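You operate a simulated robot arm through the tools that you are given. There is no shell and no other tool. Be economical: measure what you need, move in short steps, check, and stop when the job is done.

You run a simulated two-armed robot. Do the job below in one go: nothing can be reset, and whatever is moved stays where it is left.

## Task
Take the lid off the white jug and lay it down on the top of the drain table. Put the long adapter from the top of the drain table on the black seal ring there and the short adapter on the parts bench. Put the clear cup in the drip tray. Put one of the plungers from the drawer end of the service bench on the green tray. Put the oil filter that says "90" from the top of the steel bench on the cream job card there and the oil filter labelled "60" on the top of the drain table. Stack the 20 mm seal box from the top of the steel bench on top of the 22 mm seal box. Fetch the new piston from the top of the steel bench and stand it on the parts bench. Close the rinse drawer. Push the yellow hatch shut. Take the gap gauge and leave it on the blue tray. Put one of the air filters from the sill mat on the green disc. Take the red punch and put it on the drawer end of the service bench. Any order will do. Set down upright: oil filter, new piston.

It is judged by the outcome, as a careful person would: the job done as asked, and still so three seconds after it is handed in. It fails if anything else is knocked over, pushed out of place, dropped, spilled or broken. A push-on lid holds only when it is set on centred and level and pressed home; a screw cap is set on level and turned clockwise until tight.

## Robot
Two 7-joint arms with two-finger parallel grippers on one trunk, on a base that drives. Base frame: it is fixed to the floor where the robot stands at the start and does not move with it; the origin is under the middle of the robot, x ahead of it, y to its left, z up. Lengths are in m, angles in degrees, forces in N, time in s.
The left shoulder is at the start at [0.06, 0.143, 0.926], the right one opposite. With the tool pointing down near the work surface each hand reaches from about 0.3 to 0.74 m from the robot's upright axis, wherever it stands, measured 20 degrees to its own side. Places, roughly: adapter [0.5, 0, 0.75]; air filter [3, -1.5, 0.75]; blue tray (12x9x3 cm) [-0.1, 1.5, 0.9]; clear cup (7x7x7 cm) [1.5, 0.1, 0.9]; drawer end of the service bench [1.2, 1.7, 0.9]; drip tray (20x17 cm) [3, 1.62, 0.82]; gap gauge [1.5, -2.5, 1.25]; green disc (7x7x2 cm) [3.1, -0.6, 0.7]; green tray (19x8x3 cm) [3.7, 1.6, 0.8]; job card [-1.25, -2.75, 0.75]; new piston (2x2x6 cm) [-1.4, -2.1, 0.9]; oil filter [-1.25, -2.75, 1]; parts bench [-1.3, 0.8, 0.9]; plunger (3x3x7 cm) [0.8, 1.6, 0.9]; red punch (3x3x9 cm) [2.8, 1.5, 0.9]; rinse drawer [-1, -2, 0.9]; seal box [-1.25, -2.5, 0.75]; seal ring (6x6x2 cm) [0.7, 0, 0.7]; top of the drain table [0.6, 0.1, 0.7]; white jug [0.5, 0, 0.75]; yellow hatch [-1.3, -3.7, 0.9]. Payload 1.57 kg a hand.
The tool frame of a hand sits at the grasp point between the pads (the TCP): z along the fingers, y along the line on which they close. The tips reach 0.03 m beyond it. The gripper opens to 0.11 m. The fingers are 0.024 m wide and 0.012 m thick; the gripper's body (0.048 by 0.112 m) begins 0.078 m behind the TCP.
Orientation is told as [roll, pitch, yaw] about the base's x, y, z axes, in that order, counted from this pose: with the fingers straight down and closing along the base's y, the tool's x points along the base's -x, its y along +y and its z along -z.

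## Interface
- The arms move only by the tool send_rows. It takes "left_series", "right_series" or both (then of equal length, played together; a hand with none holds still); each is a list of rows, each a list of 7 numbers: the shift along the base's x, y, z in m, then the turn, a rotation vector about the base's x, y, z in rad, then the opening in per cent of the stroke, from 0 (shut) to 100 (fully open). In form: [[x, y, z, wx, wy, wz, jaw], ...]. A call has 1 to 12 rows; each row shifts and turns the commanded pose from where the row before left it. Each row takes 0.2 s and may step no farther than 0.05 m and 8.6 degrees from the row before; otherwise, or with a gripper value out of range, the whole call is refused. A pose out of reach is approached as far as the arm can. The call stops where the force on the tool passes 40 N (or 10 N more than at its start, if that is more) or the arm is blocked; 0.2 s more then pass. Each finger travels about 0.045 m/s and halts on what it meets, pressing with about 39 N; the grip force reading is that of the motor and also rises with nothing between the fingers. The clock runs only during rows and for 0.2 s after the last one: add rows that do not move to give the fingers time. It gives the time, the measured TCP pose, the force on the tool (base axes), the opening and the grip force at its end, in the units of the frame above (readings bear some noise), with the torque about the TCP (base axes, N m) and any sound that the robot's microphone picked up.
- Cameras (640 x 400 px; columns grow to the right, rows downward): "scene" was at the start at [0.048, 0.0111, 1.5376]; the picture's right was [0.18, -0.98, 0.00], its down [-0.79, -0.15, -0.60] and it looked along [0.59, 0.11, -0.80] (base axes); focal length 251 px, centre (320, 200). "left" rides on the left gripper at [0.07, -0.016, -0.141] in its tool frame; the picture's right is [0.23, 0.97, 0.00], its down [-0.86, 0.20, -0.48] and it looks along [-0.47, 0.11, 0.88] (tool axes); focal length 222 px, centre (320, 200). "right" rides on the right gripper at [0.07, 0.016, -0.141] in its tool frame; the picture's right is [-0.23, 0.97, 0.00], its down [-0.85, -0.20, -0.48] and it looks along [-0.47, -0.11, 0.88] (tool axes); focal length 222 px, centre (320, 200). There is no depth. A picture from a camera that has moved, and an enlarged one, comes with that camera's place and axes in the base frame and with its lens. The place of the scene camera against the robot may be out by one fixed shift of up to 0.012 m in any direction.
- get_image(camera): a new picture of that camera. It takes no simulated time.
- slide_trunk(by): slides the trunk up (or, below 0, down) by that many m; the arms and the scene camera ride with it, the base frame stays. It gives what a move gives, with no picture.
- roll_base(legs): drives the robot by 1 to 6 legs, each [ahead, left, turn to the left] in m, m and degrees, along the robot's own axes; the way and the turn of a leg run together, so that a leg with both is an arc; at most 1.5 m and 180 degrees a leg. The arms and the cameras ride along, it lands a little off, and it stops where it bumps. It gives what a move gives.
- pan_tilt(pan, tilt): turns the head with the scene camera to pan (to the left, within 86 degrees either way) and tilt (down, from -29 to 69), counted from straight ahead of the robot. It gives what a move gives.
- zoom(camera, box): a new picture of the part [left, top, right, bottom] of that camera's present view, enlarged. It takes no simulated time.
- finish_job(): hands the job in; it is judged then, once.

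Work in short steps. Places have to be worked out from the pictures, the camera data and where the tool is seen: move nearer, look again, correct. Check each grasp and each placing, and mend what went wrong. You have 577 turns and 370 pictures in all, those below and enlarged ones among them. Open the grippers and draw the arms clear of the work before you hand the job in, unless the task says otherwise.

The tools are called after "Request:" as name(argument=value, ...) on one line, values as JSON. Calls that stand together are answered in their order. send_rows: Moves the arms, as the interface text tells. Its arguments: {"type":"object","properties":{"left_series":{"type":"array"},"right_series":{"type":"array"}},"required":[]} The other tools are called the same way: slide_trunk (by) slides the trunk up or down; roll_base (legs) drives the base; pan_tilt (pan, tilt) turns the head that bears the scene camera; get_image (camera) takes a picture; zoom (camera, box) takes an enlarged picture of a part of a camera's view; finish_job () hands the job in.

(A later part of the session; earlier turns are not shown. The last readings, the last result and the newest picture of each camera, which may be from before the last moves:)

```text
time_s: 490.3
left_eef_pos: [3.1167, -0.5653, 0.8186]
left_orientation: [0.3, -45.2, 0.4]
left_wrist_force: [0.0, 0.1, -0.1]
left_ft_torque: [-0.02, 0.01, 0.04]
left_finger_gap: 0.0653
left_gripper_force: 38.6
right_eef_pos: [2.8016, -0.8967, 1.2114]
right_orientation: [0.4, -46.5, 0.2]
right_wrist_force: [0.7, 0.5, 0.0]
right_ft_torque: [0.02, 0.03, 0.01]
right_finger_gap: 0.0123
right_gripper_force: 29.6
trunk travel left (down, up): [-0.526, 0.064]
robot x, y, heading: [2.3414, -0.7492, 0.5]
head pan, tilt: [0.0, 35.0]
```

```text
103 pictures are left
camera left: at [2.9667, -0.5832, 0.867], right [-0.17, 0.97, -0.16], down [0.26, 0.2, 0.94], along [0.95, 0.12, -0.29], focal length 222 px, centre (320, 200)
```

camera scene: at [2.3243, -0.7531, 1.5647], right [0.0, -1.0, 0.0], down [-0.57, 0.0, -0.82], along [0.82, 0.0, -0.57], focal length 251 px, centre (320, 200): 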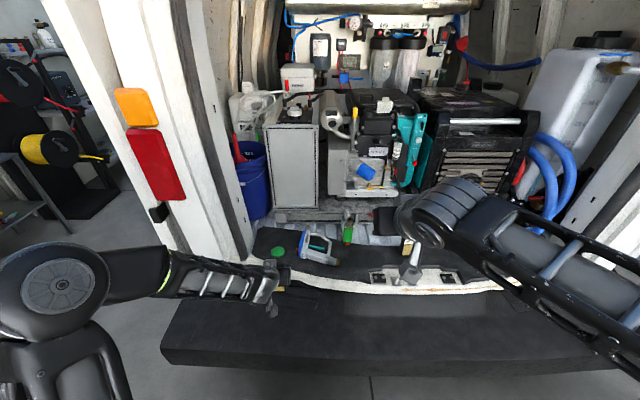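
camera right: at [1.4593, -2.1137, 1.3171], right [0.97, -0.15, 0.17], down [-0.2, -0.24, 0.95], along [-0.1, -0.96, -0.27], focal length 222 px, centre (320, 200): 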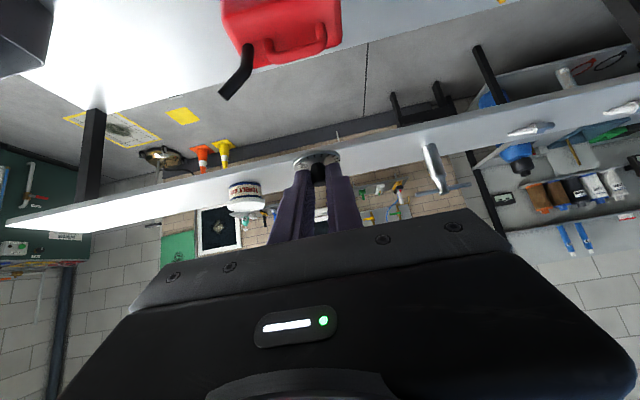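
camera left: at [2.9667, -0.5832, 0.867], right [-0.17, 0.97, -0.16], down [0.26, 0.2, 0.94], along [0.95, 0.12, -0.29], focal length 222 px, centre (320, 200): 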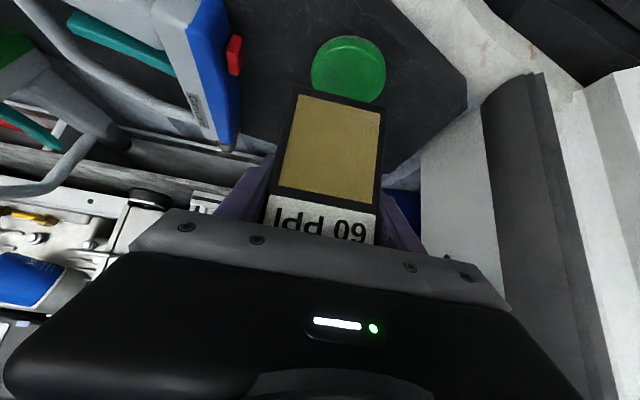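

Nearly centred (within 5 mm). Small correction, then lower to contact.

Request:
send_rows(left_series=[[-0.003, 0.004, -0.012, 0, 0, 0, 40], [0, 0, -0.006, 0, 0, 0, 40], [0, 0, -0.005, 0, 0, 0, 40], [0, 0, -0.004, 0, 0, 0, 40], [0, 0, -0.004, 0, 0, 0, 40], [0, 0, -0.004, 0, 0, 0, 40], [0, 0, -0.004, 0, 0, 0, 40], [0, 0, 0, 0, 0, 0, 40]])

Request:
get_image(camera="left")

```text
time_s: 492.1
left_eef_pos: [3.1135, -0.5596, 0.7799]
left_orientation: [0.4, -45.3, 0.5]
left_wrist_force: [0.0, 1.1, 4.1]
left_ft_torque: [0.0, 0.08, -0.01]
left_finger_gap: 0.0652
left_gripper_force: 38.4
right_eef_pos: [2.8001, -0.8972, 1.2128]
right_orientation: [0.4, -46.5, 0.2]
right_wrist_force: [-0.7, 0.5, -0.3]
right_ft_torque: [-0.01, 0.01, 0.03]
right_finger_gap: 0.0121
right_gripper_force: 30.4
trunk travel left (down, up): [-0.526, 0.064]
robot x, y, heading: [2.3429, -0.7527, 0.2]
head pan, tilt: [0.0, 35.0]
```

```text
102 pictures are left
camera left: at [2.9642, -0.5788, 0.8277], right [-0.17, 0.97, -0.16], down [0.26, 0.2, 0.95], along [0.95, 0.12, -0.29], focal length 222 px, centre (320, 200)
```

left: 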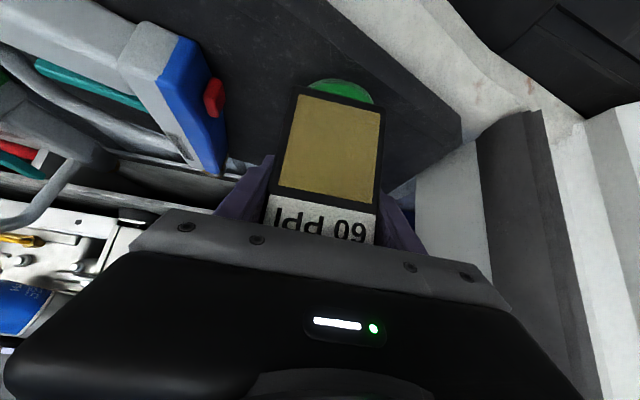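

On the disc, well centred. I press 1 mm more, release, and withdraw up and back.

Request:
send_rows(left_series=[[0, 0, -0.001, 0, 0, 0, 50], [0, 0, 0, 0, 0, 0, 65], [0, 0, 0, 0, 0, 0, 75], [0, 0, 0, 0, 0, 0, 75], [-0.02, 0, 0.02, 0, 0, 0, 75], [-0.03, 0, 0.03, 0, 0, 0, 75], [-0.03, 0, 0.035, 0, 0, 0, 75], [-0.035, 0, 0.03, 0, 0, 0, 75], [-0.04, 0, 0.02, 0, 0, 0, 75]])

Request:
get_image(camera="left")

```text
time_s: 494.1
left_eef_pos: [2.9568, -0.5621, 0.9115]
left_orientation: [0.4, -45.1, 0.4]
left_wrist_force: [0.0, 0.4, 0.9]
left_ft_torque: [-0.03, -0.01, 0.02]
left_finger_gap: 0.0823
left_gripper_force: 0.1
right_eef_pos: [2.7988, -0.8968, 1.2123]
right_orientation: [0.5, -46.5, 0.1]
right_wrist_force: [0.1, -0.4, 0.2]
right_ft_torque: [0.02, 0.01, -0.01]
right_finger_gap: 0.0126
right_gripper_force: 29.1
trunk travel left (down, up): [-0.526, 0.064]
robot x, y, heading: [2.3436, -0.7506, 0.2]
head pan, tilt: [0.0, 35.0]
```

```text
101 pictures are left
camera left: at [2.8071, -0.5799, 0.9611], right [-0.17, 0.97, -0.16], down [0.26, 0.2, 0.94], along [0.95, 0.12, -0.29], focal length 222 px, centre (320, 200)
```

left: 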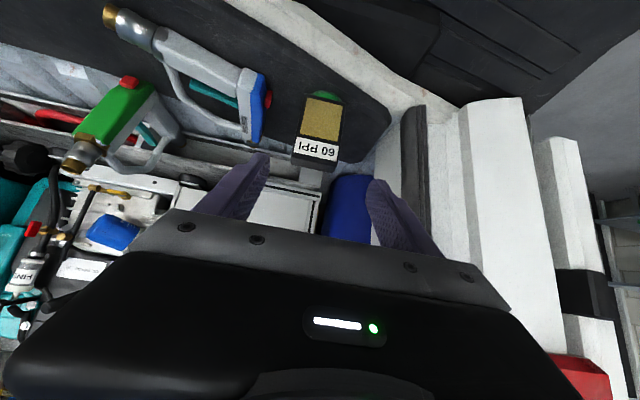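

The air filter stands on the green disc. Now the gauge to the blue tray: I restore the left hand's orientation and drive back along the aisle to the service bench.

Request:
send_rows(left_series=[[-0.04, 0, 0.02, 0, 0.131, 0, 60], [-0.04, 0, 0.02, 0, 0.131, 0, 60], [-0.03, 0, 0.02, 0, 0.131, 0, 60], [-0.03, 0, 0.02, 0, 0.131, 0, 60], [0, 0, 0.02, 0, 0.131, 0, 60], [0, 0, 0.02, 0, 0.131, 0, 60], [0, 0, 0, 0, 0, 0, 60]])

Request:
roll_base(legs=[[-0.2, 0, 0], [0, -0.1, 0], [-1.2, 0, 0], [-1.2, 0, 0], [0, 0, 90], [1.5, 0, 0]])

Request:
pan_tilt(pan=0, tilt=40)

Request:
get_image(camera="scene")

```text
time_s: 495.7
left_eef_pos: [2.8179, -0.5603, 1.0334]
left_orientation: [0.7, -0.2, 0.2]
left_wrist_force: [0.3, 1.3, -0.5]
left_ft_torque: [0.0, -0.02, -0.01]
left_finger_gap: 0.0662
left_gripper_force: 0.1
right_eef_pos: [2.8001, -0.8967, 1.2121]
right_orientation: [0.3, -46.6, 0.1]
right_wrist_force: [0.4, 0.0, -1.2]
right_ft_torque: [0.05, 0.0, 0.02]
right_finger_gap: 0.0121
right_gripper_force: 29.8
trunk travel left (down, up): [-0.526, 0.064]
robot x, y, heading: [2.3391, -0.7504, 0.2]
head pan, tilt: [0.0, 35.0]
```

```text
time_s: 520.1
left_eef_pos: [-0.44, 1.1052, 1.0329]
left_orientation: [0.7, -0.1, 90.1]
left_wrist_force: [-0.2, -0.1, -0.1]
left_ft_torque: [0.0, -0.03, 0.03]
left_finger_gap: 0.066
left_gripper_force: 0.1
right_eef_pos: [-0.1017, 1.0869, 1.2121]
right_orientation: [0.4, -46.4, 89.9]
right_wrist_force: [-0.9, 0.4, 0.6]
right_ft_torque: [-0.02, -0.01, 0.02]
right_finger_gap: 0.0124
right_gripper_force: 29.4
trunk travel left (down, up): [-0.526, 0.064]
robot x, y, heading: [-0.249, 0.6277, 89.8]
head pan, tilt: [0.0, 35.0]
```

```text
time_s: 520.8
left_eef_pos: [-0.4401, 1.1058, 1.0324]
left_orientation: [0.7, -0.1, 90.1]
left_wrist_force: [-0.3, -0.4, -0.3]
left_ft_torque: [-0.04, 0.01, -0.02]
left_finger_gap: 0.0661
left_gripper_force: 0.1
right_eef_pos: [-0.1022, 1.0881, 1.2125]
right_orientation: [0.3, -46.3, 89.9]
right_wrist_force: [-0.2, 0.6, 0.0]
right_ft_torque: [0.04, 0.02, -0.03]
right_finger_gap: 0.0124
right_gripper_force: 29.1
trunk travel left (down, up): [-0.526, 0.064]
robot x, y, heading: [-0.2471, 0.6253, 90.1]
head pan, tilt: [0.0, 40.0]
```

```text
100 pictures are left
camera scene: at [-0.2449, 0.6796, 1.5571], right [1.0, 0.0, 0.0], down [0.0, -0.64, -0.77], along [0.0, 0.77, -0.64], focal length 251 px, centre (320, 200)
```

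scene: 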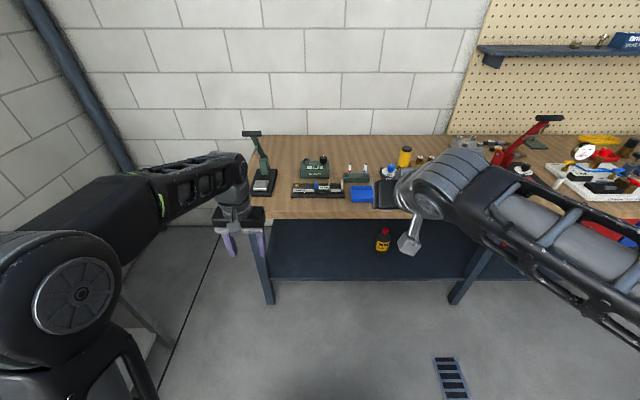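

The blue tray is at about (−0.055, 1.565). I drive 0.27 m ahead and look with the right camera.

Request:
roll_base(legs=[[0.27, 0, 0]])

Request:
get_image(camera="right")

Request:
zoom(camera="scene", box=[280, 170, 440, 280])

```text
time_s: 522.7
left_eef_pos: [-0.4419, 1.3756, 1.0318]
left_orientation: [0.7, -0.1, 90.2]
left_wrist_force: [-1.0, 0.8, -0.3]
left_ft_torque: [0.01, 0.01, -0.01]
left_finger_gap: 0.0661
left_gripper_force: 0.1
right_eef_pos: [-0.1038, 1.3581, 1.2115]
right_orientation: [0.4, -46.4, 90.2]
right_wrist_force: [0.2, -0.1, 0.0]
right_ft_torque: [0.01, -0.01, 0.02]
right_finger_gap: 0.0125
right_gripper_force: 29.4
trunk travel left (down, up): [-0.526, 0.064]
robot x, y, heading: [-0.2505, 0.8953, 90.2]
head pan, tilt: [0.0, 40.0]
```

```text
99 pictures are left
camera right: at [-0.1194, 1.2078, 1.2566], right [-0.97, 0.15, 0.17], down [0.2, 0.24, 0.95], along [0.1, 0.96, -0.27], focal length 222 px, centre (320, 200)
```

right: 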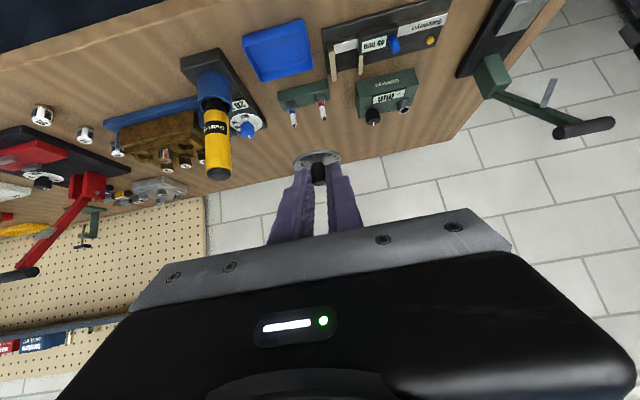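

```text
3.64 times, centred on (360, 225) of scene
camera zoom: at [-0.2455, 0.9511, 1.557], right [1.0, 0.0, 0.0], down [0.0, -0.64, -0.77], along [0.0, 0.77, -0.64], focal length 914 px, centre (174, 109)
```

zoom: 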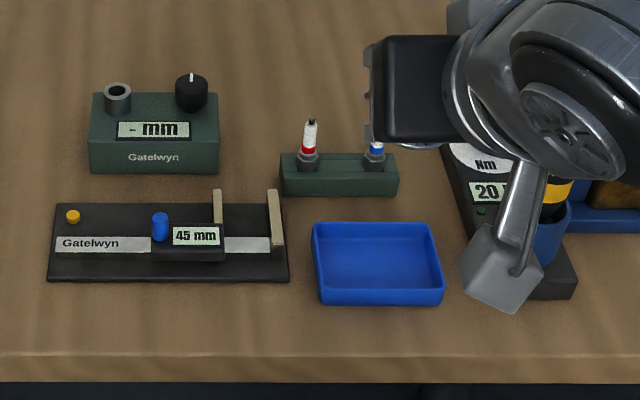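

Blue tray centre ≈ (−0.047, 1.541). I move the gauge above it and down to z ≈ 0.95.

Request:
send_rows(right_series=[[0.02, 0.03, -0.03, 0, 0, 0, 2], [0.02, 0.03, -0.03, 0, 0, 0, 2], [0.017, 0.03, -0.03, 0, 0, 0, 2], [0, 0.04, -0.025, 0, 0, 0, 2], [0, 0.038, -0.03, 0, 0, 0, 2], [0, 0, -0.045, 0, 0, 0, 2], [0, 0, -0.04, 0, 0, 0, 2], [0, 0, -0.03, 0, 0, 0, 2], [0, 0, 0, 0, 0, 0, 2]])

Request:
get_image(camera="right")

Request:
zoom(camera="scene", box=[280, 170, 440, 280])

```text
time_s: 524.7
left_eef_pos: [-0.4419, 1.3755, 1.0327]
left_orientation: [0.7, -0.1, 90.3]
left_wrist_force: [-0.2, 0.0, -0.1]
left_ft_torque: [-0.01, -0.03, -0.02]
left_finger_gap: 0.0662
left_gripper_force: 0.1
right_eef_pos: [-0.0483, 1.5245, 0.951]
right_orientation: [0.3, -46.3, 90.2]
right_wrist_force: [-0.3, -0.4, -0.8]
right_ft_torque: [-0.02, 0.01, 0.01]
right_finger_gap: 0.0123
right_gripper_force: 29.7
trunk travel left (down, up): [-0.526, 0.064]
robot x, y, heading: [-0.2479, 0.8962, 90.1]
head pan, tilt: [0.0, 40.0]
```

```text
97 pictures are left
camera right: at [-0.0631, 1.3739, 0.9965], right [-0.97, 0.15, 0.17], down [0.2, 0.24, 0.95], along [0.1, 0.96, -0.27], focal length 222 px, centre (320, 200)
```

right: 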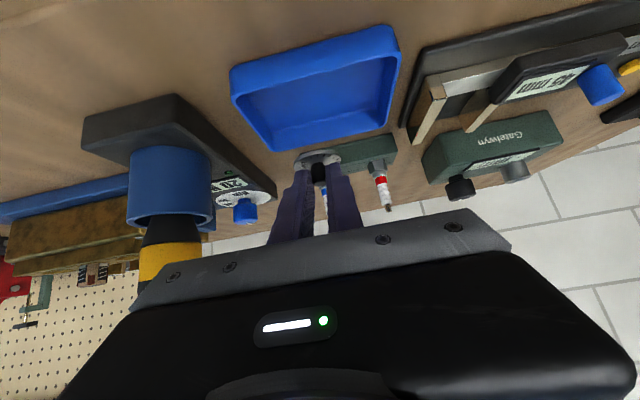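

```text
3.64 times, centred on (360, 225) of scene
camera zoom: at [-0.2458, 0.9497, 1.5571], right [1.0, 0.0, 0.0], down [0.0, -0.64, -0.77], along [0.0, 0.77, -0.64], focal length 914 px, centre (174, 109)
```

zoom: 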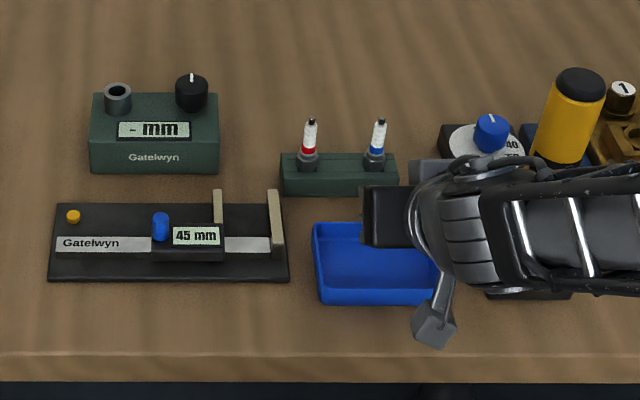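

Tray centre refined to (−0.056, 1.536). I adjust and lower to contact.

Request:
send_rows(right_series=[[-0.008, -0.003, -0.025, 0, 0, 0, 2], [0, 0, -0.02, 0, 0, 0, 2], [0, 0, -0.006, 0, 0, 0, 2], [0, 0, -0.005, 0, 0, 0, 2], [0, 0, -0.004, 0, 0, 0, 2], [0, 0, -0.004, 0, 0, 0, 2], [0, 0, -0.004, 0, 0, 0, 2], [0, 0, 0, 0, 0, 0, 2]])

Request:
get_image(camera="right")

```text
time_s: 526.2
left_eef_pos: [-0.4411, 1.3748, 1.033]
left_orientation: [0.7, -0.1, 90.2]
left_wrist_force: [-0.1, 0.0, 0.2]
left_ft_torque: [-0.01, 0.03, 0.01]
left_finger_gap: 0.0661
left_gripper_force: 0.1
right_eef_pos: [-0.0564, 1.5271, 0.8944]
right_orientation: [0.0, -47.7, 90.6]
right_wrist_force: [-1.4, 1.9, 14.1]
right_ft_torque: [0.11, 0.03, 0.04]
right_finger_gap: 0.0125
right_gripper_force: 29.8
trunk travel left (down, up): [-0.526, 0.064]
robot x, y, heading: [-0.2518, 0.8968, 89.9]
head pan, tilt: [0.0, 40.0]
stopped in row 7 (right hand): the force on the tool passed its limit (the readings are from after the stop); the commanded pose is now the measured one
```

```text
95 pictures are left
camera right: at [-0.0708, 1.3758, 0.9368], right [-0.98, 0.14, 0.17], down [0.2, 0.22, 0.95], along [0.1, 0.96, -0.25], focal length 222 px, centre (320, 200)
```

right: 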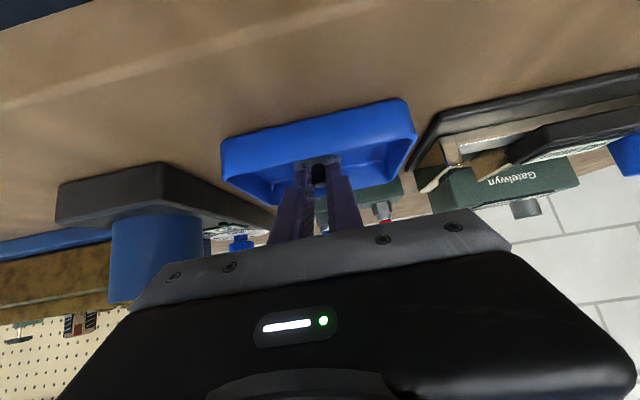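

Gauge is inside the tray, in contact. I open slightly and withdraw upward.

Request:
send_rows(right_series=[[0, 0, 0.002, 0, 0, 0, 20], [0, 0, 0, 0, 0, 0, 35], [0, 0, 0, 0, 0, 0, 35], [0, 0, 0.03, 0, 0, 0, 35], [0, 0, 0.04, 0, 0, 0, 35], [0, -0.02, 0.04, 0, 0, 0, 35], [0, -0.04, 0.02, 0, 0, 0, 35]])

Request:
get_image(camera="right")

```text
time_s: 527.8
left_eef_pos: [-0.4415, 1.3739, 1.033]
left_orientation: [0.8, -0.2, 90.2]
left_wrist_force: [0.8, 0.0, 0.4]
left_ft_torque: [0.03, 0.0, 0.01]
left_finger_gap: 0.0659
left_gripper_force: 0.0
right_eef_pos: [-0.0562, 1.4652, 1.0254]
right_orientation: [0.1, -47.2, 90.5]
right_wrist_force: [0.9, 0.5, 0.1]
right_ft_torque: [0.02, 0.0, 0.03]
right_finger_gap: 0.0386
right_gripper_force: 0.0
trunk travel left (down, up): [-0.526, 0.064]
robot x, y, heading: [-0.2507, 0.8981, 90.1]
head pan, tilt: [0.0, 40.0]
```

```text
94 pictures are left
camera right: at [-0.071, 1.314, 1.068], right [-0.97, 0.15, 0.17], down [0.2, 0.23, 0.95], along [0.1, 0.96, -0.25], focal length 222 px, centre (320, 200)
```

right: 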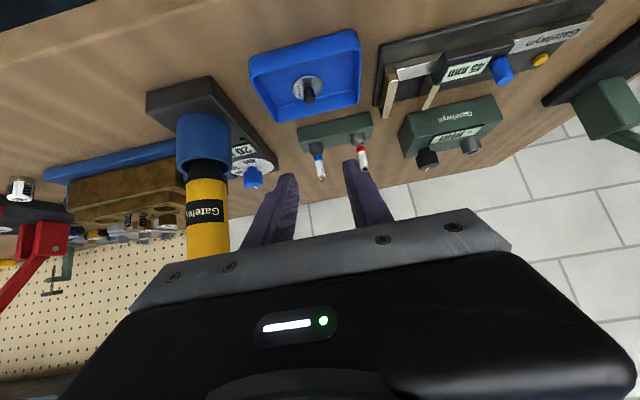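

The gauge lies in the blue tray. Only the piston remains. Corrected measurements (console top z ≈ 1.01, rear x ≈ −1.38) make a careful tilt-in path feasible. I restore the right hand and drive to the steel bench.

Request:
send_rows(right_series=[[0, -0.04, 0.01, -0.137, 0, 0, 40], [0, -0.04, 0.01, -0.137, 0, 0, 40], [0, -0.03, 0, -0.137, 0, 0, 40], [0, -0.02, 0, -0.137, 0, 0, 40], [0, 0, 0, -0.137, 0, 0, 40], [0, 0, 0, -0.137, 0, 0, 40], [0, 0, 0, 0, 0, 0, 40]], left_series=[[0, -0.03, 0, 0, 0, 0, 40], [0, -0.03, 0, 0, 0, 0, 40], [0, 0, 0, 0, 0, 0, 40], [0, 0, 0, 0, 0, 0, 40], [0, 0, 0, 0, 0, 0, 40], [0, 0, 0, 0, 0, 0, 40], [0, 0, 0, 0, 0, 0, 40]])

Request:
roll_base(legs=[[-0.38, 0, 0], [0, 0, 90], [0, 1.4, 0], [0, 1.33, 0]])

Request:
slide_trunk(by=0.063)

```text
time_s: 529.4
left_eef_pos: [-0.4418, 1.3141, 1.0338]
left_orientation: [0.7, -0.2, 90.2]
left_wrist_force: [-0.2, -0.1, 0.3]
left_ft_torque: [0.0, 0.02, 0.03]
left_finger_gap: 0.044
left_gripper_force: 0.1
right_eef_pos: [-0.0549, 1.3351, 1.0439]
right_orientation: [0.4, 0.1, 90.3]
right_wrist_force: [-0.2, 0.2, -0.8]
right_ft_torque: [0.0, 0.0, -0.04]
right_finger_gap: 0.044
right_gripper_force: 0.0
trunk travel left (down, up): [-0.526, 0.064]
robot x, y, heading: [-0.25, 0.8981, 90.2]
head pan, tilt: [0.0, 40.0]
```

```text
time_s: 548.6
left_eef_pos: [-0.6168, -2.4188, 1.033]
left_orientation: [0.6, -0.1, -178.9]
left_wrist_force: [-0.6, -0.8, -0.1]
left_ft_torque: [-0.01, -0.01, 0.04]
left_finger_gap: 0.0441
left_gripper_force: 0.0
right_eef_pos: [-0.6443, -2.0331, 1.0443]
right_orientation: [0.3, -0.2, -178.9]
right_wrist_force: [-0.8, 0.0, 0.0]
right_ft_torque: [0.04, -0.01, -0.01]
right_finger_gap: 0.044
right_gripper_force: 0.1
trunk travel left (down, up): [-0.526, 0.064]
robot x, y, heading: [-0.2018, -2.2228, -179.0]
head pan, tilt: [0.0, 40.0]
```

```text
time_s: 549.6
left_eef_pos: [-0.6161, -2.4192, 1.0958]
left_orientation: [0.8, -0.1, -178.9]
left_wrist_force: [-0.5, -0.1, 0.8]
left_ft_torque: [0.0, 0.03, -0.01]
left_finger_gap: 0.0439
left_gripper_force: 0.0
right_eef_pos: [-0.644, -2.0318, 1.1072]
right_orientation: [0.2, -0.2, -178.9]
right_wrist_force: [0.3, 0.2, -0.3]
right_ft_torque: [0.0, 0.0, 0.0]
right_finger_gap: 0.0438
right_gripper_force: 0.1
trunk travel left (down, up): [-0.589, 0.001]
robot x, y, heading: [-0.2021, -2.2211, -178.9]
head pan, tilt: [0.0, 40.0]
```

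I straighten the heading and rotate the right wrist by 180° (camera on the far side) in free space.

Request:
roll_base(legs=[[0, 0, -1.1]])

Request:
send_rows(right_series=[[0, 0, 0, 0, 0, 0.145, 40], [0, 0, 0, 0, 0, 0.145, 40], [0, 0, 0, 0, 0, 0.145, 40], [0, 0, 0, 0, 0, 0.145, 40], [0, 0, 0, 0, 0, 0.145, 40], [0, 0, 0, 0, 0, 0.145, 40], [0, 0, 0, 0, 0, 0.145, 40], [0, 0, 0, 0, 0, 0.145, 40], [0, 0, 0, 0, 0, 0.145, 40], [0, 0, 0, 0, 0, 0.145, 40], [0, 0, 0, 0, 0, 0.145, 40]])

Request:
send_rows(right_series=[[0, 0, 0, 0, 0, 0.14, 40], [0, 0, 0, 0, 0, 0.14, 40], [0, 0, 0, 0, 0, 0.14, 40], [0, 0, 0, 0, 0, 0.14, 40], [0, 0, 0, 0, 0, 0.14, 40], [0, 0, 0, 0, 0, 0.14, 40], [0, 0, 0, 0, 0, 0.14, 40], [0, 0, 0, 0, 0, 0.14, 40], [0, 0, 0, 0, 0, 0.14, 40], [0, 0, 0, 0, 0, 0.14, 40], [0, 0, 0, 0, 0, 0.14, 40]])

```text
time_s: 550.3
left_eef_pos: [-0.6209, -2.4103, 1.096]
left_orientation: [0.7, -0.1, 180.0]
left_wrist_force: [0.0, 0.8, 0.1]
left_ft_torque: [0.01, 0.01, -0.02]
left_finger_gap: 0.044
left_gripper_force: 0.1
right_eef_pos: [-0.6402, -2.024, 1.1065]
right_orientation: [0.2, -0.1, 180.0]
right_wrist_force: [-0.6, -0.3, 0.3]
right_ft_torque: [0.0, 0.01, -0.01]
right_finger_gap: 0.0438
right_gripper_force: 0.1
trunk travel left (down, up): [-0.589, 0.001]
robot x, y, heading: [-0.2025, -2.2185, 179.9]
head pan, tilt: [0.0, 40.0]
```

```text
time_s: 552.7
left_eef_pos: [-0.6207, -2.4116, 1.0957]
left_orientation: [0.6, -0.1, 179.9]
left_wrist_force: [-0.8, 0.9, -0.1]
left_ft_torque: [-0.01, 0.02, 0.01]
left_finger_gap: 0.0439
left_gripper_force: 0.0
right_eef_pos: [-0.6398, -2.0251, 1.1067]
right_orientation: [0.2, -0.1, -88.5]
right_wrist_force: [-0.6, -0.2, 0.5]
right_ft_torque: [0.0, 0.0, 0.02]
right_finger_gap: 0.0439
right_gripper_force: 0.0
trunk travel left (down, up): [-0.589, 0.001]
robot x, y, heading: [-0.2016, -2.2217, 179.9]
head pan, tilt: [0.0, 40.0]
```

```text
time_s: 555.1
left_eef_pos: [-0.6213, -2.4104, 1.0976]
left_orientation: [0.7, -0.2, 179.9]
left_wrist_force: [0.0, 0.2, 0.4]
left_ft_torque: [0.01, -0.02, -0.02]
left_finger_gap: 0.044
left_gripper_force: 0.0
right_eef_pos: [-0.6401, -2.0233, 1.107]
right_orientation: [0.2, -0.1, -0.2]
right_wrist_force: [-0.2, 0.0, 0.0]
right_ft_torque: [0.0, 0.01, 0.03]
right_finger_gap: 0.044
right_gripper_force: 0.0
trunk travel left (down, up): [-0.589, 0.001]
robot x, y, heading: [-0.2061, -2.2224, 180.2]
head pan, tilt: [0.0, 40.0]
```

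Now I test a 45° forward tilt in free space.

Request:
send_rows(right_series=[[-0.02, -0.006, 0, 0, 0.131, 0, 40], [-0.02, -0.006, 0, 0, 0.131, 0, 40], [-0.02, -0.006, 0, 0, 0.131, 0, 40], [-0.02, -0.006, 0, 0, 0.131, 0, 40], [-0.02, -0.006, 0, 0, 0.131, 0, 40], [-0.02, -0.004, 0, 0, 0.131, 0, 40], [0, 0, 0, 0, 0, 0, 40]])

Request:
get_image(camera="right")

```text
time_s: 556.7
left_eef_pos: [-0.6202, -2.4112, 1.0969]
left_orientation: [0.7, -0.1, 179.9]
left_wrist_force: [-0.6, 0.0, -0.3]
left_ft_torque: [0.02, -0.01, 0.02]
left_finger_gap: 0.0436
left_gripper_force: 0.1
right_eef_pos: [-0.7595, -2.058, 1.1079]
right_orientation: [-0.1, 45.0, -0.5]
right_wrist_force: [0.7, -0.2, -0.5]
right_ft_torque: [0.01, 0.04, 0.02]
right_finger_gap: 0.0437
right_gripper_force: 0.0
trunk travel left (down, up): [-0.589, 0.001]
robot x, y, heading: [-0.2036, -2.2212, 179.7]
head pan, tilt: [0.0, 40.0]
```

```text
93 pictures are left
camera right: at [-0.7089, -2.0428, 1.2544], right [0.17, 0.97, -0.16], down [0.94, -0.21, -0.27], along [-0.29, -0.11, -0.95], focal length 222 px, centre (320, 200)
```

right: 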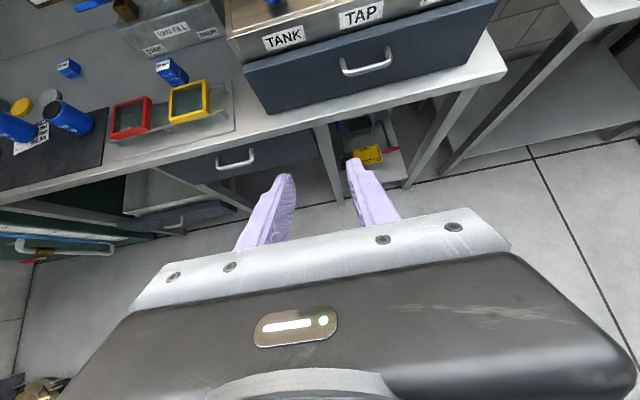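

This posture works and gives a good top view. I drive 0.45 m ahead, hand over the console.

Request:
roll_base(legs=[[0.45, 0, 0]])

Request:
get_image(camera="right")

```text
time_s: 559.5
left_eef_pos: [-1.0721, -2.4095, 1.0955]
left_orientation: [0.7, -0.2, 179.8]
left_wrist_force: [-0.2, 0.4, 0.2]
left_ft_torque: [0.0, 0.0, 0.0]
left_finger_gap: 0.044
left_gripper_force: 0.0
right_eef_pos: [-1.2107, -2.0571, 1.1068]
right_orientation: [-0.1, 44.9, -0.7]
right_wrist_force: [0.6, -0.1, -0.2]
right_ft_torque: [0.0, -0.02, 0.01]
right_finger_gap: 0.044
right_gripper_force: 0.0
trunk travel left (down, up): [-0.589, 0.001]
robot x, y, heading: [-0.6525, -2.2217, 179.9]
head pan, tilt: [0.0, 40.0]
```

```text
92 pictures are left
camera right: at [-1.1597, -2.0402, 1.2541], right [0.17, 0.97, -0.16], down [0.94, -0.21, -0.27], along [-0.29, -0.11, -0.95], focal length 222 px, centre (320, 200)
```

right: 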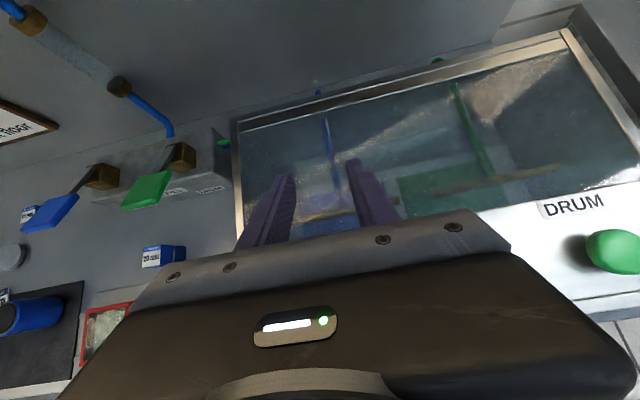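

I extend the arm forward 13 cm to look behind the console (the wrist stays in front of the shelf).

Request:
send_rows(right_series=[[-0.04, 0, 0, 0, 0, 0, 40], [-0.04, 0, 0, 0, 0, 0, 40], [-0.03, 0, 0, 0, 0, 0, 40], [-0.02, 0, 0, 0, 0, 0, 40], [0, 0, 0, 0, 0, 0, 40]])

Request:
get_image(camera="right")

Request:
zoom(camera="right", box=[240, 80, 400, 180])

```text
time_s: 560.6
left_eef_pos: [-1.071, -2.409, 1.096]
left_orientation: [0.7, -0.1, 179.8]
left_wrist_force: [-0.2, -0.2, 0.2]
left_ft_torque: [0.0, -0.01, 0.03]
left_finger_gap: 0.0442
left_gripper_force: 0.0
right_eef_pos: [-1.3413, -2.0549, 1.1063]
right_orientation: [-0.1, 44.9, -0.7]
right_wrist_force: [0.3, -0.4, -0.8]
right_ft_torque: [0.01, 0.0, -0.01]
right_finger_gap: 0.0438
right_gripper_force: 0.0
trunk travel left (down, up): [-0.589, 0.001]
robot x, y, heading: [-0.6518, -2.2223, 180.0]
head pan, tilt: [0.0, 40.0]
```

```text
91 pictures are left
camera right: at [-1.2891, -2.04, 1.2542], right [0.17, 0.97, -0.16], down [0.94, -0.21, -0.27], along [-0.29, -0.11, -0.95], focal length 222 px, centre (320, 200)
```

right: 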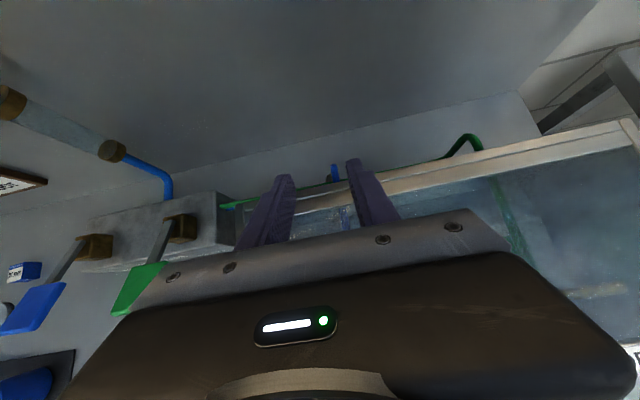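

```text
4.00 times, centred on (320, 130) of right
camera zoom: at [-1.2891, -2.04, 1.2542], right [0.17, 0.97, -0.16], down [0.94, -0.21, -0.27], along [-0.29, -0.11, -0.95], focal length 888 px, centre (320, 480)
```

zoom: 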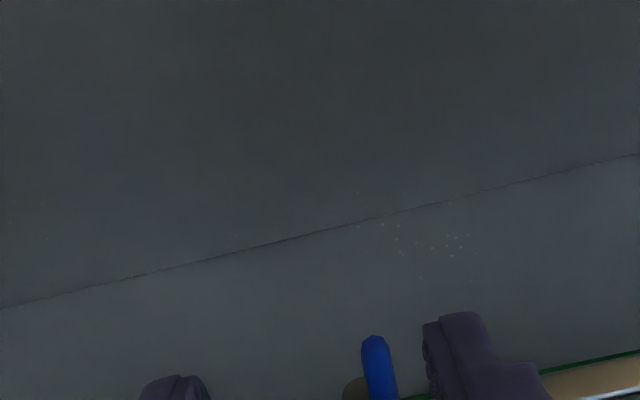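

The strip behind is now visible (backsplash at x ≈ −1.55). I extend 6 cm more to see the piston.

Request:
send_rows(right_series=[[-0.03, 0, 0, 0, 0, 0, 40], [-0.03, 0, 0, 0, 0, 0, 40], [0, 0, 0, 0, 0, 0, 40]])

Request:
zoom(camera="right", box=[260, 110, 400, 215])

```text
time_s: 561.5
left_eef_pos: [-1.0714, -2.4083, 1.0975]
left_orientation: [0.7, -0.1, 179.8]
left_wrist_force: [0.1, 0.3, -0.6]
left_ft_torque: [-0.01, 0.02, 0.01]
left_finger_gap: 0.0442
left_gripper_force: 0.1
right_eef_pos: [-1.3983, -2.0566, 1.1069]
right_orientation: [-0.1, 44.9, -0.6]
right_wrist_force: [0.1, -0.8, -0.6]
right_ft_torque: [0.03, -0.03, 0.02]
right_finger_gap: 0.0441
right_gripper_force: 0.1
trunk travel left (down, up): [-0.589, 0.001]
robot x, y, heading: [-0.6494, -2.2217, 179.9]
head pan, tilt: [0.0, 40.0]
```

```text
3.81 times, centred on (330, 162) of right
camera zoom: at [-1.3487, -2.04, 1.254], right [0.17, 0.97, -0.16], down [0.94, -0.21, -0.27], along [-0.29, -0.11, -0.95], focal length 846 px, centre (282, 343)
```

zoom: 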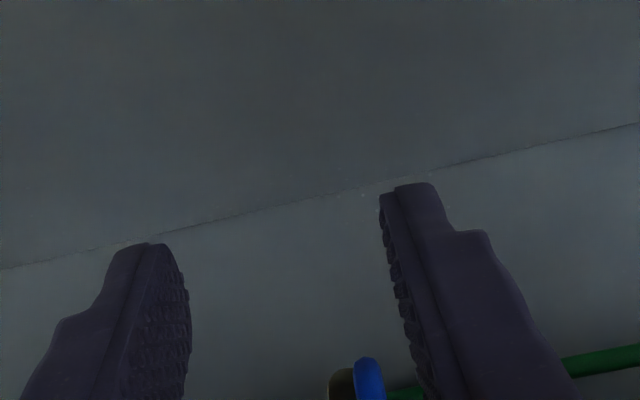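

Zooming a bit lower in this view.

Request:
zoom(camera="right", box=[290, 175, 400, 245])

```text
5.71 times, centred on (345, 210) of right
camera zoom: at [-1.3487, -2.04, 1.254], right [0.17, 0.97, -0.16], down [0.94, -0.21, -0.27], along [-0.29, -0.11, -0.95], focal length 1269 px, centre (177, 143)
```

zoom: 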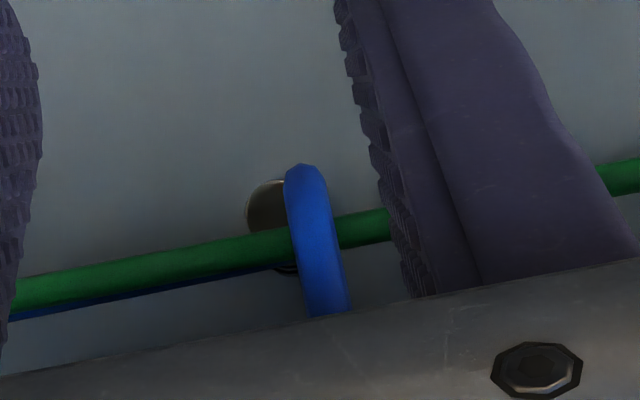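

The piston's axis is at (−1.430, −2.057) with its top at z ≈ 0.885–0.895; the blue arch's outer wall is at x ≈ −1.424. I pull the arm back 9.5 cm and drive the base ahead by the same amount to gain reach.

Request:
send_rows(right_series=[[0.035, 0, 0, 0, 0, 0, 40], [0.035, 0, 0, 0, 0, 0, 40], [0.025, 0, 0, 0, 0, 0, 40], [0, 0, 0, 0, 0, 0, 40]], left_series=[[0.04, 0, 0, 0, 0, 0, 40], [0.04, 0, 0, 0, 0, 0, 40], [0.04, 0, 0, 0, 0, 0, 40], [0, 0, 0, 0, 0, 0, 40]])

Request:
roll_base(legs=[[0.095, 0, 0]])

```text
time_s: 562.5
left_eef_pos: [-0.9512, -2.4084, 1.0946]
left_orientation: [0.8, 0.0, 179.8]
left_wrist_force: [-0.8, 0.5, -1.6]
left_ft_torque: [-0.02, -0.03, -0.01]
left_finger_gap: 0.0439
left_gripper_force: 0.0
right_eef_pos: [-1.3062, -2.0546, 1.106]
right_orientation: [0.0, 44.9, -0.7]
right_wrist_force: [0.3, 0.3, -0.3]
right_ft_torque: [-0.02, -0.06, -0.02]
right_finger_gap: 0.0441
right_gripper_force: 0.1
trunk travel left (down, up): [-0.589, 0.001]
robot x, y, heading: [-0.6538, -2.2217, 179.8]
head pan, tilt: [0.0, 40.0]
```

```text
time_s: 563.6
left_eef_pos: [-1.0455, -2.4078, 1.0964]
left_orientation: [0.7, -0.1, 179.9]
left_wrist_force: [-0.3, -0.5, 0.2]
left_ft_torque: [0.05, -0.03, 0.0]
left_finger_gap: 0.0441
left_gripper_force: 0.1
right_eef_pos: [-1.4012, -2.0543, 1.107]
right_orientation: [-0.1, 44.9, -0.7]
right_wrist_force: [-0.3, 0.5, -0.2]
right_ft_torque: [0.03, 0.02, 0.04]
right_finger_gap: 0.0441
right_gripper_force: 0.1
trunk travel left (down, up): [-0.589, 0.001]
robot x, y, heading: [-0.7472, -2.2203, 179.6]
head pan, tilt: [0.0, 40.0]
```

Step A: lower with the 45° tilt to tip z ≈ 1.0, keeping 3.5 cm off the console's rear edge.

Request:
send_rows(right_series=[[-0.006, -0.001, -0.029, 0, 0, 0, 40], [-0.006, -0.001, -0.029, 0, 0, 0, 40], [-0.006, 0, -0.028, 0, 0, 0, 40], [0, 0, 0, 0, 0, 0, 40]])

Request:
get_image(camera="right")

```text
time_s: 564.6
left_eef_pos: [-1.0442, -2.4085, 1.0969]
left_orientation: [0.7, -0.1, 179.8]
left_wrist_force: [1.1, -0.2, -0.3]
left_ft_torque: [0.02, 0.01, 0.02]
left_finger_gap: 0.0441
left_gripper_force: 0.0
right_eef_pos: [-1.4176, -2.056, 1.0212]
right_orientation: [0.0, 45.0, -0.5]
right_wrist_force: [0.4, 0.7, 0.1]
right_ft_torque: [0.0, 0.0, -0.03]
right_finger_gap: 0.0441
right_gripper_force: 0.1
trunk travel left (down, up): [-0.589, 0.001]
robot x, y, heading: [-0.747, -2.2177, 179.7]
head pan, tilt: [0.0, 40.0]
```

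```text
87 pictures are left
camera right: at [-1.3661, -2.0404, 1.1688], right [0.17, 0.97, -0.16], down [0.94, -0.21, -0.27], along [-0.29, -0.11, -0.95], focal length 222 px, centre (320, 200)
```

right: 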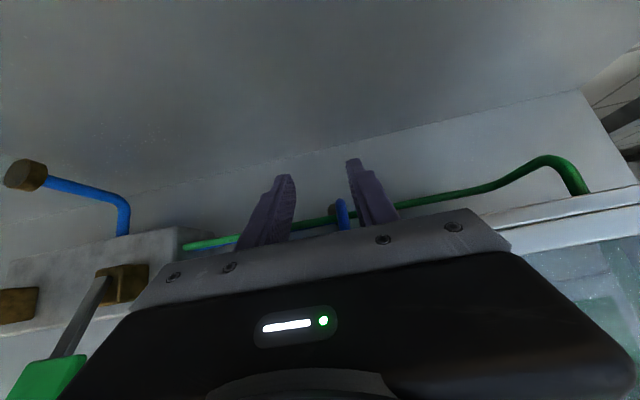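

Step B: tilt to 30° while lowering along the planned path.

Request:
send_rows(right_series=[[-0.0076, 0, -0.0152, 0, -0.0873, 0, 40], [-0.0076, 0, -0.0152, 0, -0.0873, 0, 40], [-0.0076, 0, -0.0152, 0, -0.0873, 0, 40], [0, 0, 0, 0, 0, 0, 40]])

Request:
zoom(camera="right", box=[240, 140, 440, 245])

```text
time_s: 565.6
left_eef_pos: [-1.0436, -2.4082, 1.0958]
left_orientation: [0.7, -0.1, 179.8]
left_wrist_force: [-0.9, 0.1, 0.7]
left_ft_torque: [-0.03, 0.04, 0.0]
left_finger_gap: 0.0437
left_gripper_force: 0.0
right_eef_pos: [-1.4396, -2.0565, 0.9759]
right_orientation: [0.2, 29.9, -0.6]
right_wrist_force: [0.1, 0.3, -0.3]
right_ft_torque: [0.04, 0.01, 0.0]
right_finger_gap: 0.0438
right_gripper_force: 0.1
trunk travel left (down, up): [-0.589, 0.001]
robot x, y, heading: [-0.7471, -2.2212, 179.7]
head pan, tilt: [0.0, 40.0]
```

```text
3.20 times, centred on (340, 192) of right
camera zoom: at [-1.4292, -2.0409, 1.131], right [0.21, 0.97, -0.11], down [0.98, -0.21, -0.01], along [-0.04, -0.11, -0.99], focal length 711 px, centre (256, 224)
```

zoom: 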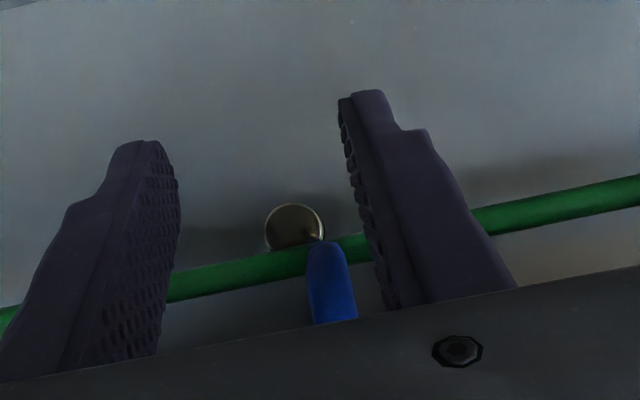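

The top view is excellent: piston at (−1.432, −2.055), hose back edge x ≈ −1.428, arch at y −2.0445. I roll the base 1.5 cm closer (to allow a nearly vertical hand) and take step C (tilt to 15°).

Request:
roll_base(legs=[[0.015, 0, 0]])

Request:
send_rows(right_series=[[0.0067, 0, -0.0113, 0, -0.0873, 0, 40], [0.0067, 0, -0.0113, 0, -0.0873, 0, 40], [0.0067, 0, -0.0113, 0, -0.0873, 0, 40], [0, 0, 0, 0, 0, 0, 40]])

Request:
zoom(camera="right", box=[240, 130, 440, 245])

```text
time_s: 566.3
left_eef_pos: [-1.0604, -2.4085, 1.0954]
left_orientation: [0.8, 0.0, 179.7]
left_wrist_force: [-0.7, 0.3, -0.8]
left_ft_torque: [0.0, -0.02, -0.05]
left_finger_gap: 0.0439
left_gripper_force: 0.1
right_eef_pos: [-1.4549, -2.057, 0.975]
right_orientation: [0.2, 29.9, -0.5]
right_wrist_force: [-0.1, 0.1, 0.0]
right_ft_torque: [-0.01, 0.0, 0.0]
right_finger_gap: 0.0441
right_gripper_force: 0.1
trunk travel left (down, up): [-0.589, 0.001]
robot x, y, heading: [-0.7584, -2.2221, 179.9]
head pan, tilt: [0.0, 40.0]
```

```text
time_s: 567.3
left_eef_pos: [-1.0583, -2.4073, 1.0947]
left_orientation: [0.7, -0.1, 179.9]
left_wrist_force: [0.7, -0.6, 0.0]
left_ft_torque: [0.01, 0.03, 0.03]
left_finger_gap: 0.0442
left_gripper_force: 0.0
right_eef_pos: [-1.4335, -2.0569, 0.9423]
right_orientation: [0.3, 14.9, -0.5]
right_wrist_force: [1.0, -0.6, -0.4]
right_ft_torque: [-0.01, 0.0, 0.0]
right_finger_gap: 0.0439
right_gripper_force: 0.2
trunk travel left (down, up): [-0.589, 0.001]
robot x, y, heading: [-0.7588, -2.2176, 179.8]
head pan, tilt: [0.0, 40.0]
```

```text
3.20 times, centred on (340, 188) of right
camera zoom: at [-1.4647, -2.0406, 1.0949], right [0.23, 0.97, -0.05], down [0.95, -0.21, 0.24], along [0.22, -0.11, -0.97], focal length 711 px, centre (256, 240)
```

zoom: 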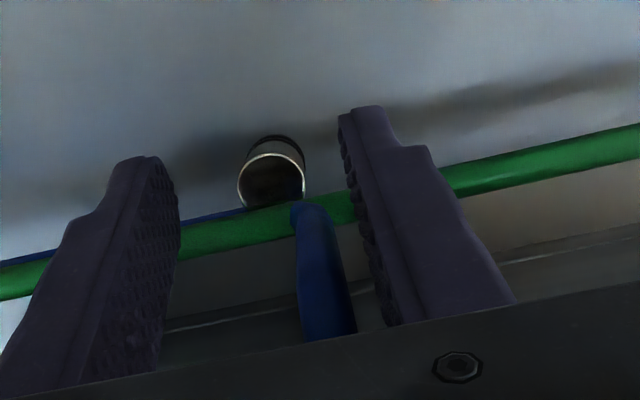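

All clear so far. Step D: bring the hand almost upright (3°) just behind the hoses, above the piston.

Request:
send_rows(right_series=[[-0.0042, 0, -0.0037, 0, -0.104, 0, 40], [-0.0042, 0, -0.0037, 0, -0.104, 0, 40], [0, 0, 0, 0, 0, 0, 40]])

Request:
zoom(camera="right", box=[240, 110, 440, 235])

```text
time_s: 568.1
left_eef_pos: [-1.0594, -2.4088, 1.0955]
left_orientation: [0.7, -0.1, 179.8]
left_wrist_force: [0.5, 0.6, -0.5]
left_ft_torque: [-0.02, -0.02, 0.0]
left_finger_gap: 0.0441
left_gripper_force: 0.0
right_eef_pos: [-1.4423, -2.0565, 0.9354]
right_orientation: [0.4, 3.0, -0.4]
right_wrist_force: [-0.6, 0.1, 0.7]
right_ft_torque: [0.0, -0.03, -0.02]
right_finger_gap: 0.0438
right_gripper_force: 0.1
trunk travel left (down, up): [-0.589, 0.001]
robot x, y, heading: [-0.7669, -2.2262, 180.1]
head pan, tilt: [0.0, 40.0]
```

```text
3.20 times, centred on (340, 172) of right
camera zoom: at [-1.5044, -2.041, 1.0778], right [0.23, 0.97, -0.01], down [0.88, -0.21, 0.43], along [0.42, -0.11, -0.9], focal length 711 px, centre (256, 288)
```

zoom: 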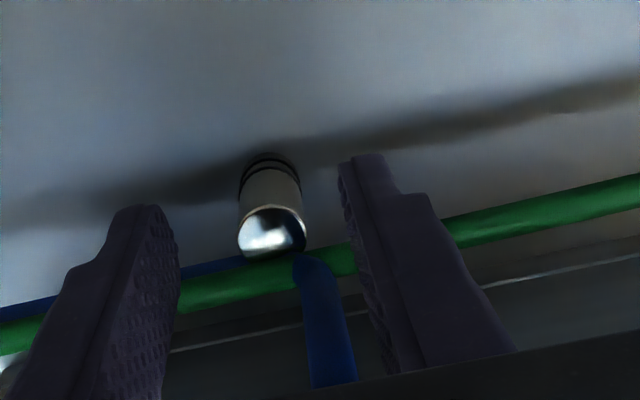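

Upright and still free of contact. I lower in 1 cm steps watching the force.

Request:
send_rows(right_series=[[0, 0, -0.01, 0, 0, 0, 40], [0, 0, -0.01, 0, 0, 0, 40], [0, 0, -0.01, 0, 0, 0, 40], [0, 0, -0.006, 0, 0, 0, 40], [0, 0, 0, 0, 0, 0, 40]])

Request:
zoom(camera="right", box=[240, 110, 440, 235])

```text
time_s: 569.3
left_eef_pos: [-1.0594, -2.4097, 1.0955]
left_orientation: [0.7, -0.1, 179.8]
left_wrist_force: [-0.6, -1.0, -1.1]
left_ft_torque: [0.02, -0.01, -0.01]
left_finger_gap: 0.0441
left_gripper_force: 0.0
right_eef_pos: [-1.4424, -2.0585, 0.8987]
right_orientation: [0.4, 3.0, -0.5]
right_wrist_force: [0.6, 0.3, 0.5]
right_ft_torque: [-0.02, -0.03, 0.01]
right_finger_gap: 0.0442
right_gripper_force: 0.0
trunk travel left (down, up): [-0.589, 0.001]
robot x, y, heading: [-0.7596, -2.2216, 179.8]
head pan, tilt: [0.0, 40.0]
```

```text
3.20 times, centred on (340, 172) of right
camera zoom: at [-1.5047, -2.0413, 1.0413], right [0.23, 0.97, -0.01], down [0.88, -0.21, 0.43], along [0.42, -0.11, -0.9], focal length 711 px, centre (256, 288)
```

zoom: 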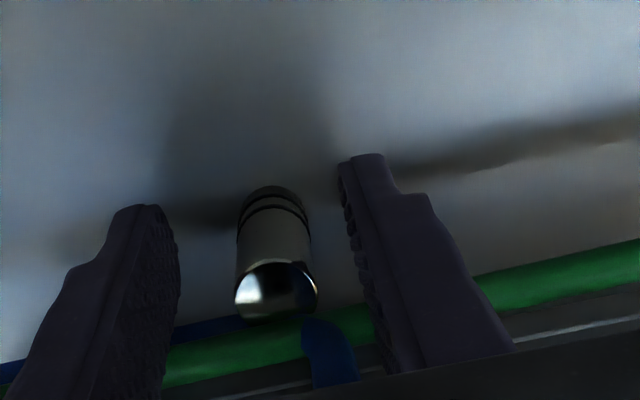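

No contact; the tips overlap the piston by 2 cm (its top is at z 0.889, x −1.432). I ease the fingers 4 mm toward +x, feeling for the hose.

Request:
send_rows(right_series=[[0.002, 0.002, 0, 0, 0, 0, 40], [0.002, 0, 0, 0, 0, 0, 40], [0.002, 0, 0, 0, 0, 0, 40], [0, 0, 0, 0, 0, 0, 40]])

```text
time_s: 570.3
left_eef_pos: [-1.0598, -2.408, 1.0959]
left_orientation: [0.7, -0.1, 179.8]
left_wrist_force: [1.0, 0.0, 0.2]
left_ft_torque: [-0.02, -0.02, 0.02]
left_finger_gap: 0.0441
left_gripper_force: 0.0
right_eef_pos: [-1.4366, -2.0537, 0.8984]
right_orientation: [0.4, 3.0, -0.5]
right_wrist_force: [0.7, -0.4, 0.3]
right_ft_torque: [0.0, 0.0, 0.04]
right_finger_gap: 0.0439
right_gripper_force: 0.0
trunk travel left (down, up): [-0.589, 0.001]
robot x, y, heading: [-0.7598, -2.2178, 179.6]
head pan, tilt: [0.0, 40.0]
```

Still free. Two more millimetres, then close.

Request:
send_rows(right_series=[[0.002, -0.001, 0, 0, 0, 0, 40], [0.001, 0, 0, 0, 0, 0, 40], [0, 0, 0, 0, 0, 0, 40]])

Request:
zoom(camera="right", box=[240, 110, 440, 235])

```text
time_s: 571.1
left_eef_pos: [-1.0582, -2.408, 1.0969]
left_orientation: [0.8, -0.1, 179.8]
left_wrist_force: [0.6, -0.1, -0.4]
left_ft_torque: [0.01, 0.0, 0.0]
left_finger_gap: 0.0441
left_gripper_force: 0.1
right_eef_pos: [-1.4332, -2.0558, 0.8981]
right_orientation: [0.3, 3.1, -0.5]
right_wrist_force: [-0.3, 0.4, 0.1]
right_ft_torque: [-0.01, -0.01, 0.01]
right_finger_gap: 0.044
right_gripper_force: 0.0
trunk travel left (down, up): [-0.589, 0.001]
robot x, y, heading: [-0.7604, -2.2228, 179.8]
head pan, tilt: [0.0, 40.0]
```

```text
3.20 times, centred on (340, 172) of right
camera zoom: at [-1.4958, -2.04, 1.0414], right [0.24, 0.97, -0.01], down [0.88, -0.21, 0.43], along [0.42, -0.11, -0.9], focal length 711 px, centre (256, 288)
```

zoom: 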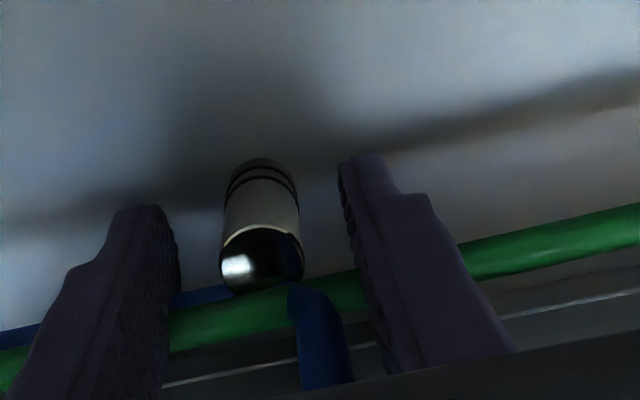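

Now well centred. I close the fingers.

Request:
send_rows(right_series=[[0, 0, 0, 0, 0, 0, 20], [0, 0, 0, 0, 0, 0, 8], [0, 0, 0, 0, 0, 0, 5], [0, 0, 0, 0, 0, 0, 5]])

Request:
zoom(camera="right", box=[240, 110, 440, 235])

```text
time_s: 572.1
left_eef_pos: [-1.0598, -2.4084, 1.0955]
left_orientation: [0.7, -0.1, 179.7]
left_wrist_force: [-0.1, -1.1, 0.6]
left_ft_torque: [0.05, 0.03, 0.0]
left_finger_gap: 0.0442
left_gripper_force: 0.1
right_eef_pos: [-1.4343, -2.0562, 0.8986]
right_orientation: [0.3, 3.2, -0.5]
right_wrist_force: [0.6, 0.5, 0.6]
right_ft_torque: [0.0, -0.01, -0.01]
right_finger_gap: 0.0191
right_gripper_force: 33.2
trunk travel left (down, up): [-0.589, 0.001]
robot x, y, heading: [-0.766, -2.2209, 179.6]
head pan, tilt: [0.0, 40.0]
```

```text
3.20 times, centred on (340, 172) of right
camera zoom: at [-1.4958, -2.04, 1.0414], right [0.23, 0.97, -0.01], down [0.88, -0.21, 0.43], along [0.42, -0.11, -0.9], focal length 711 px, centre (256, 288)
```

zoom: 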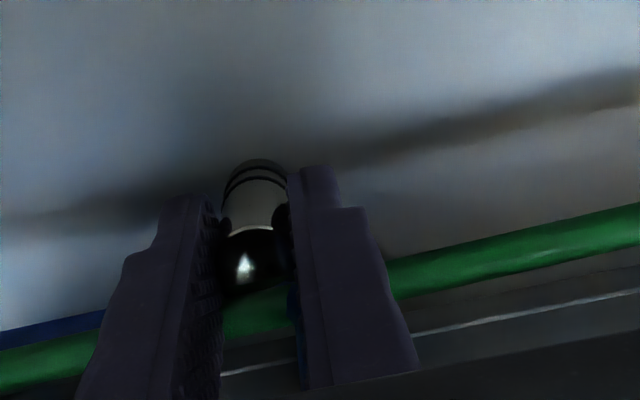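

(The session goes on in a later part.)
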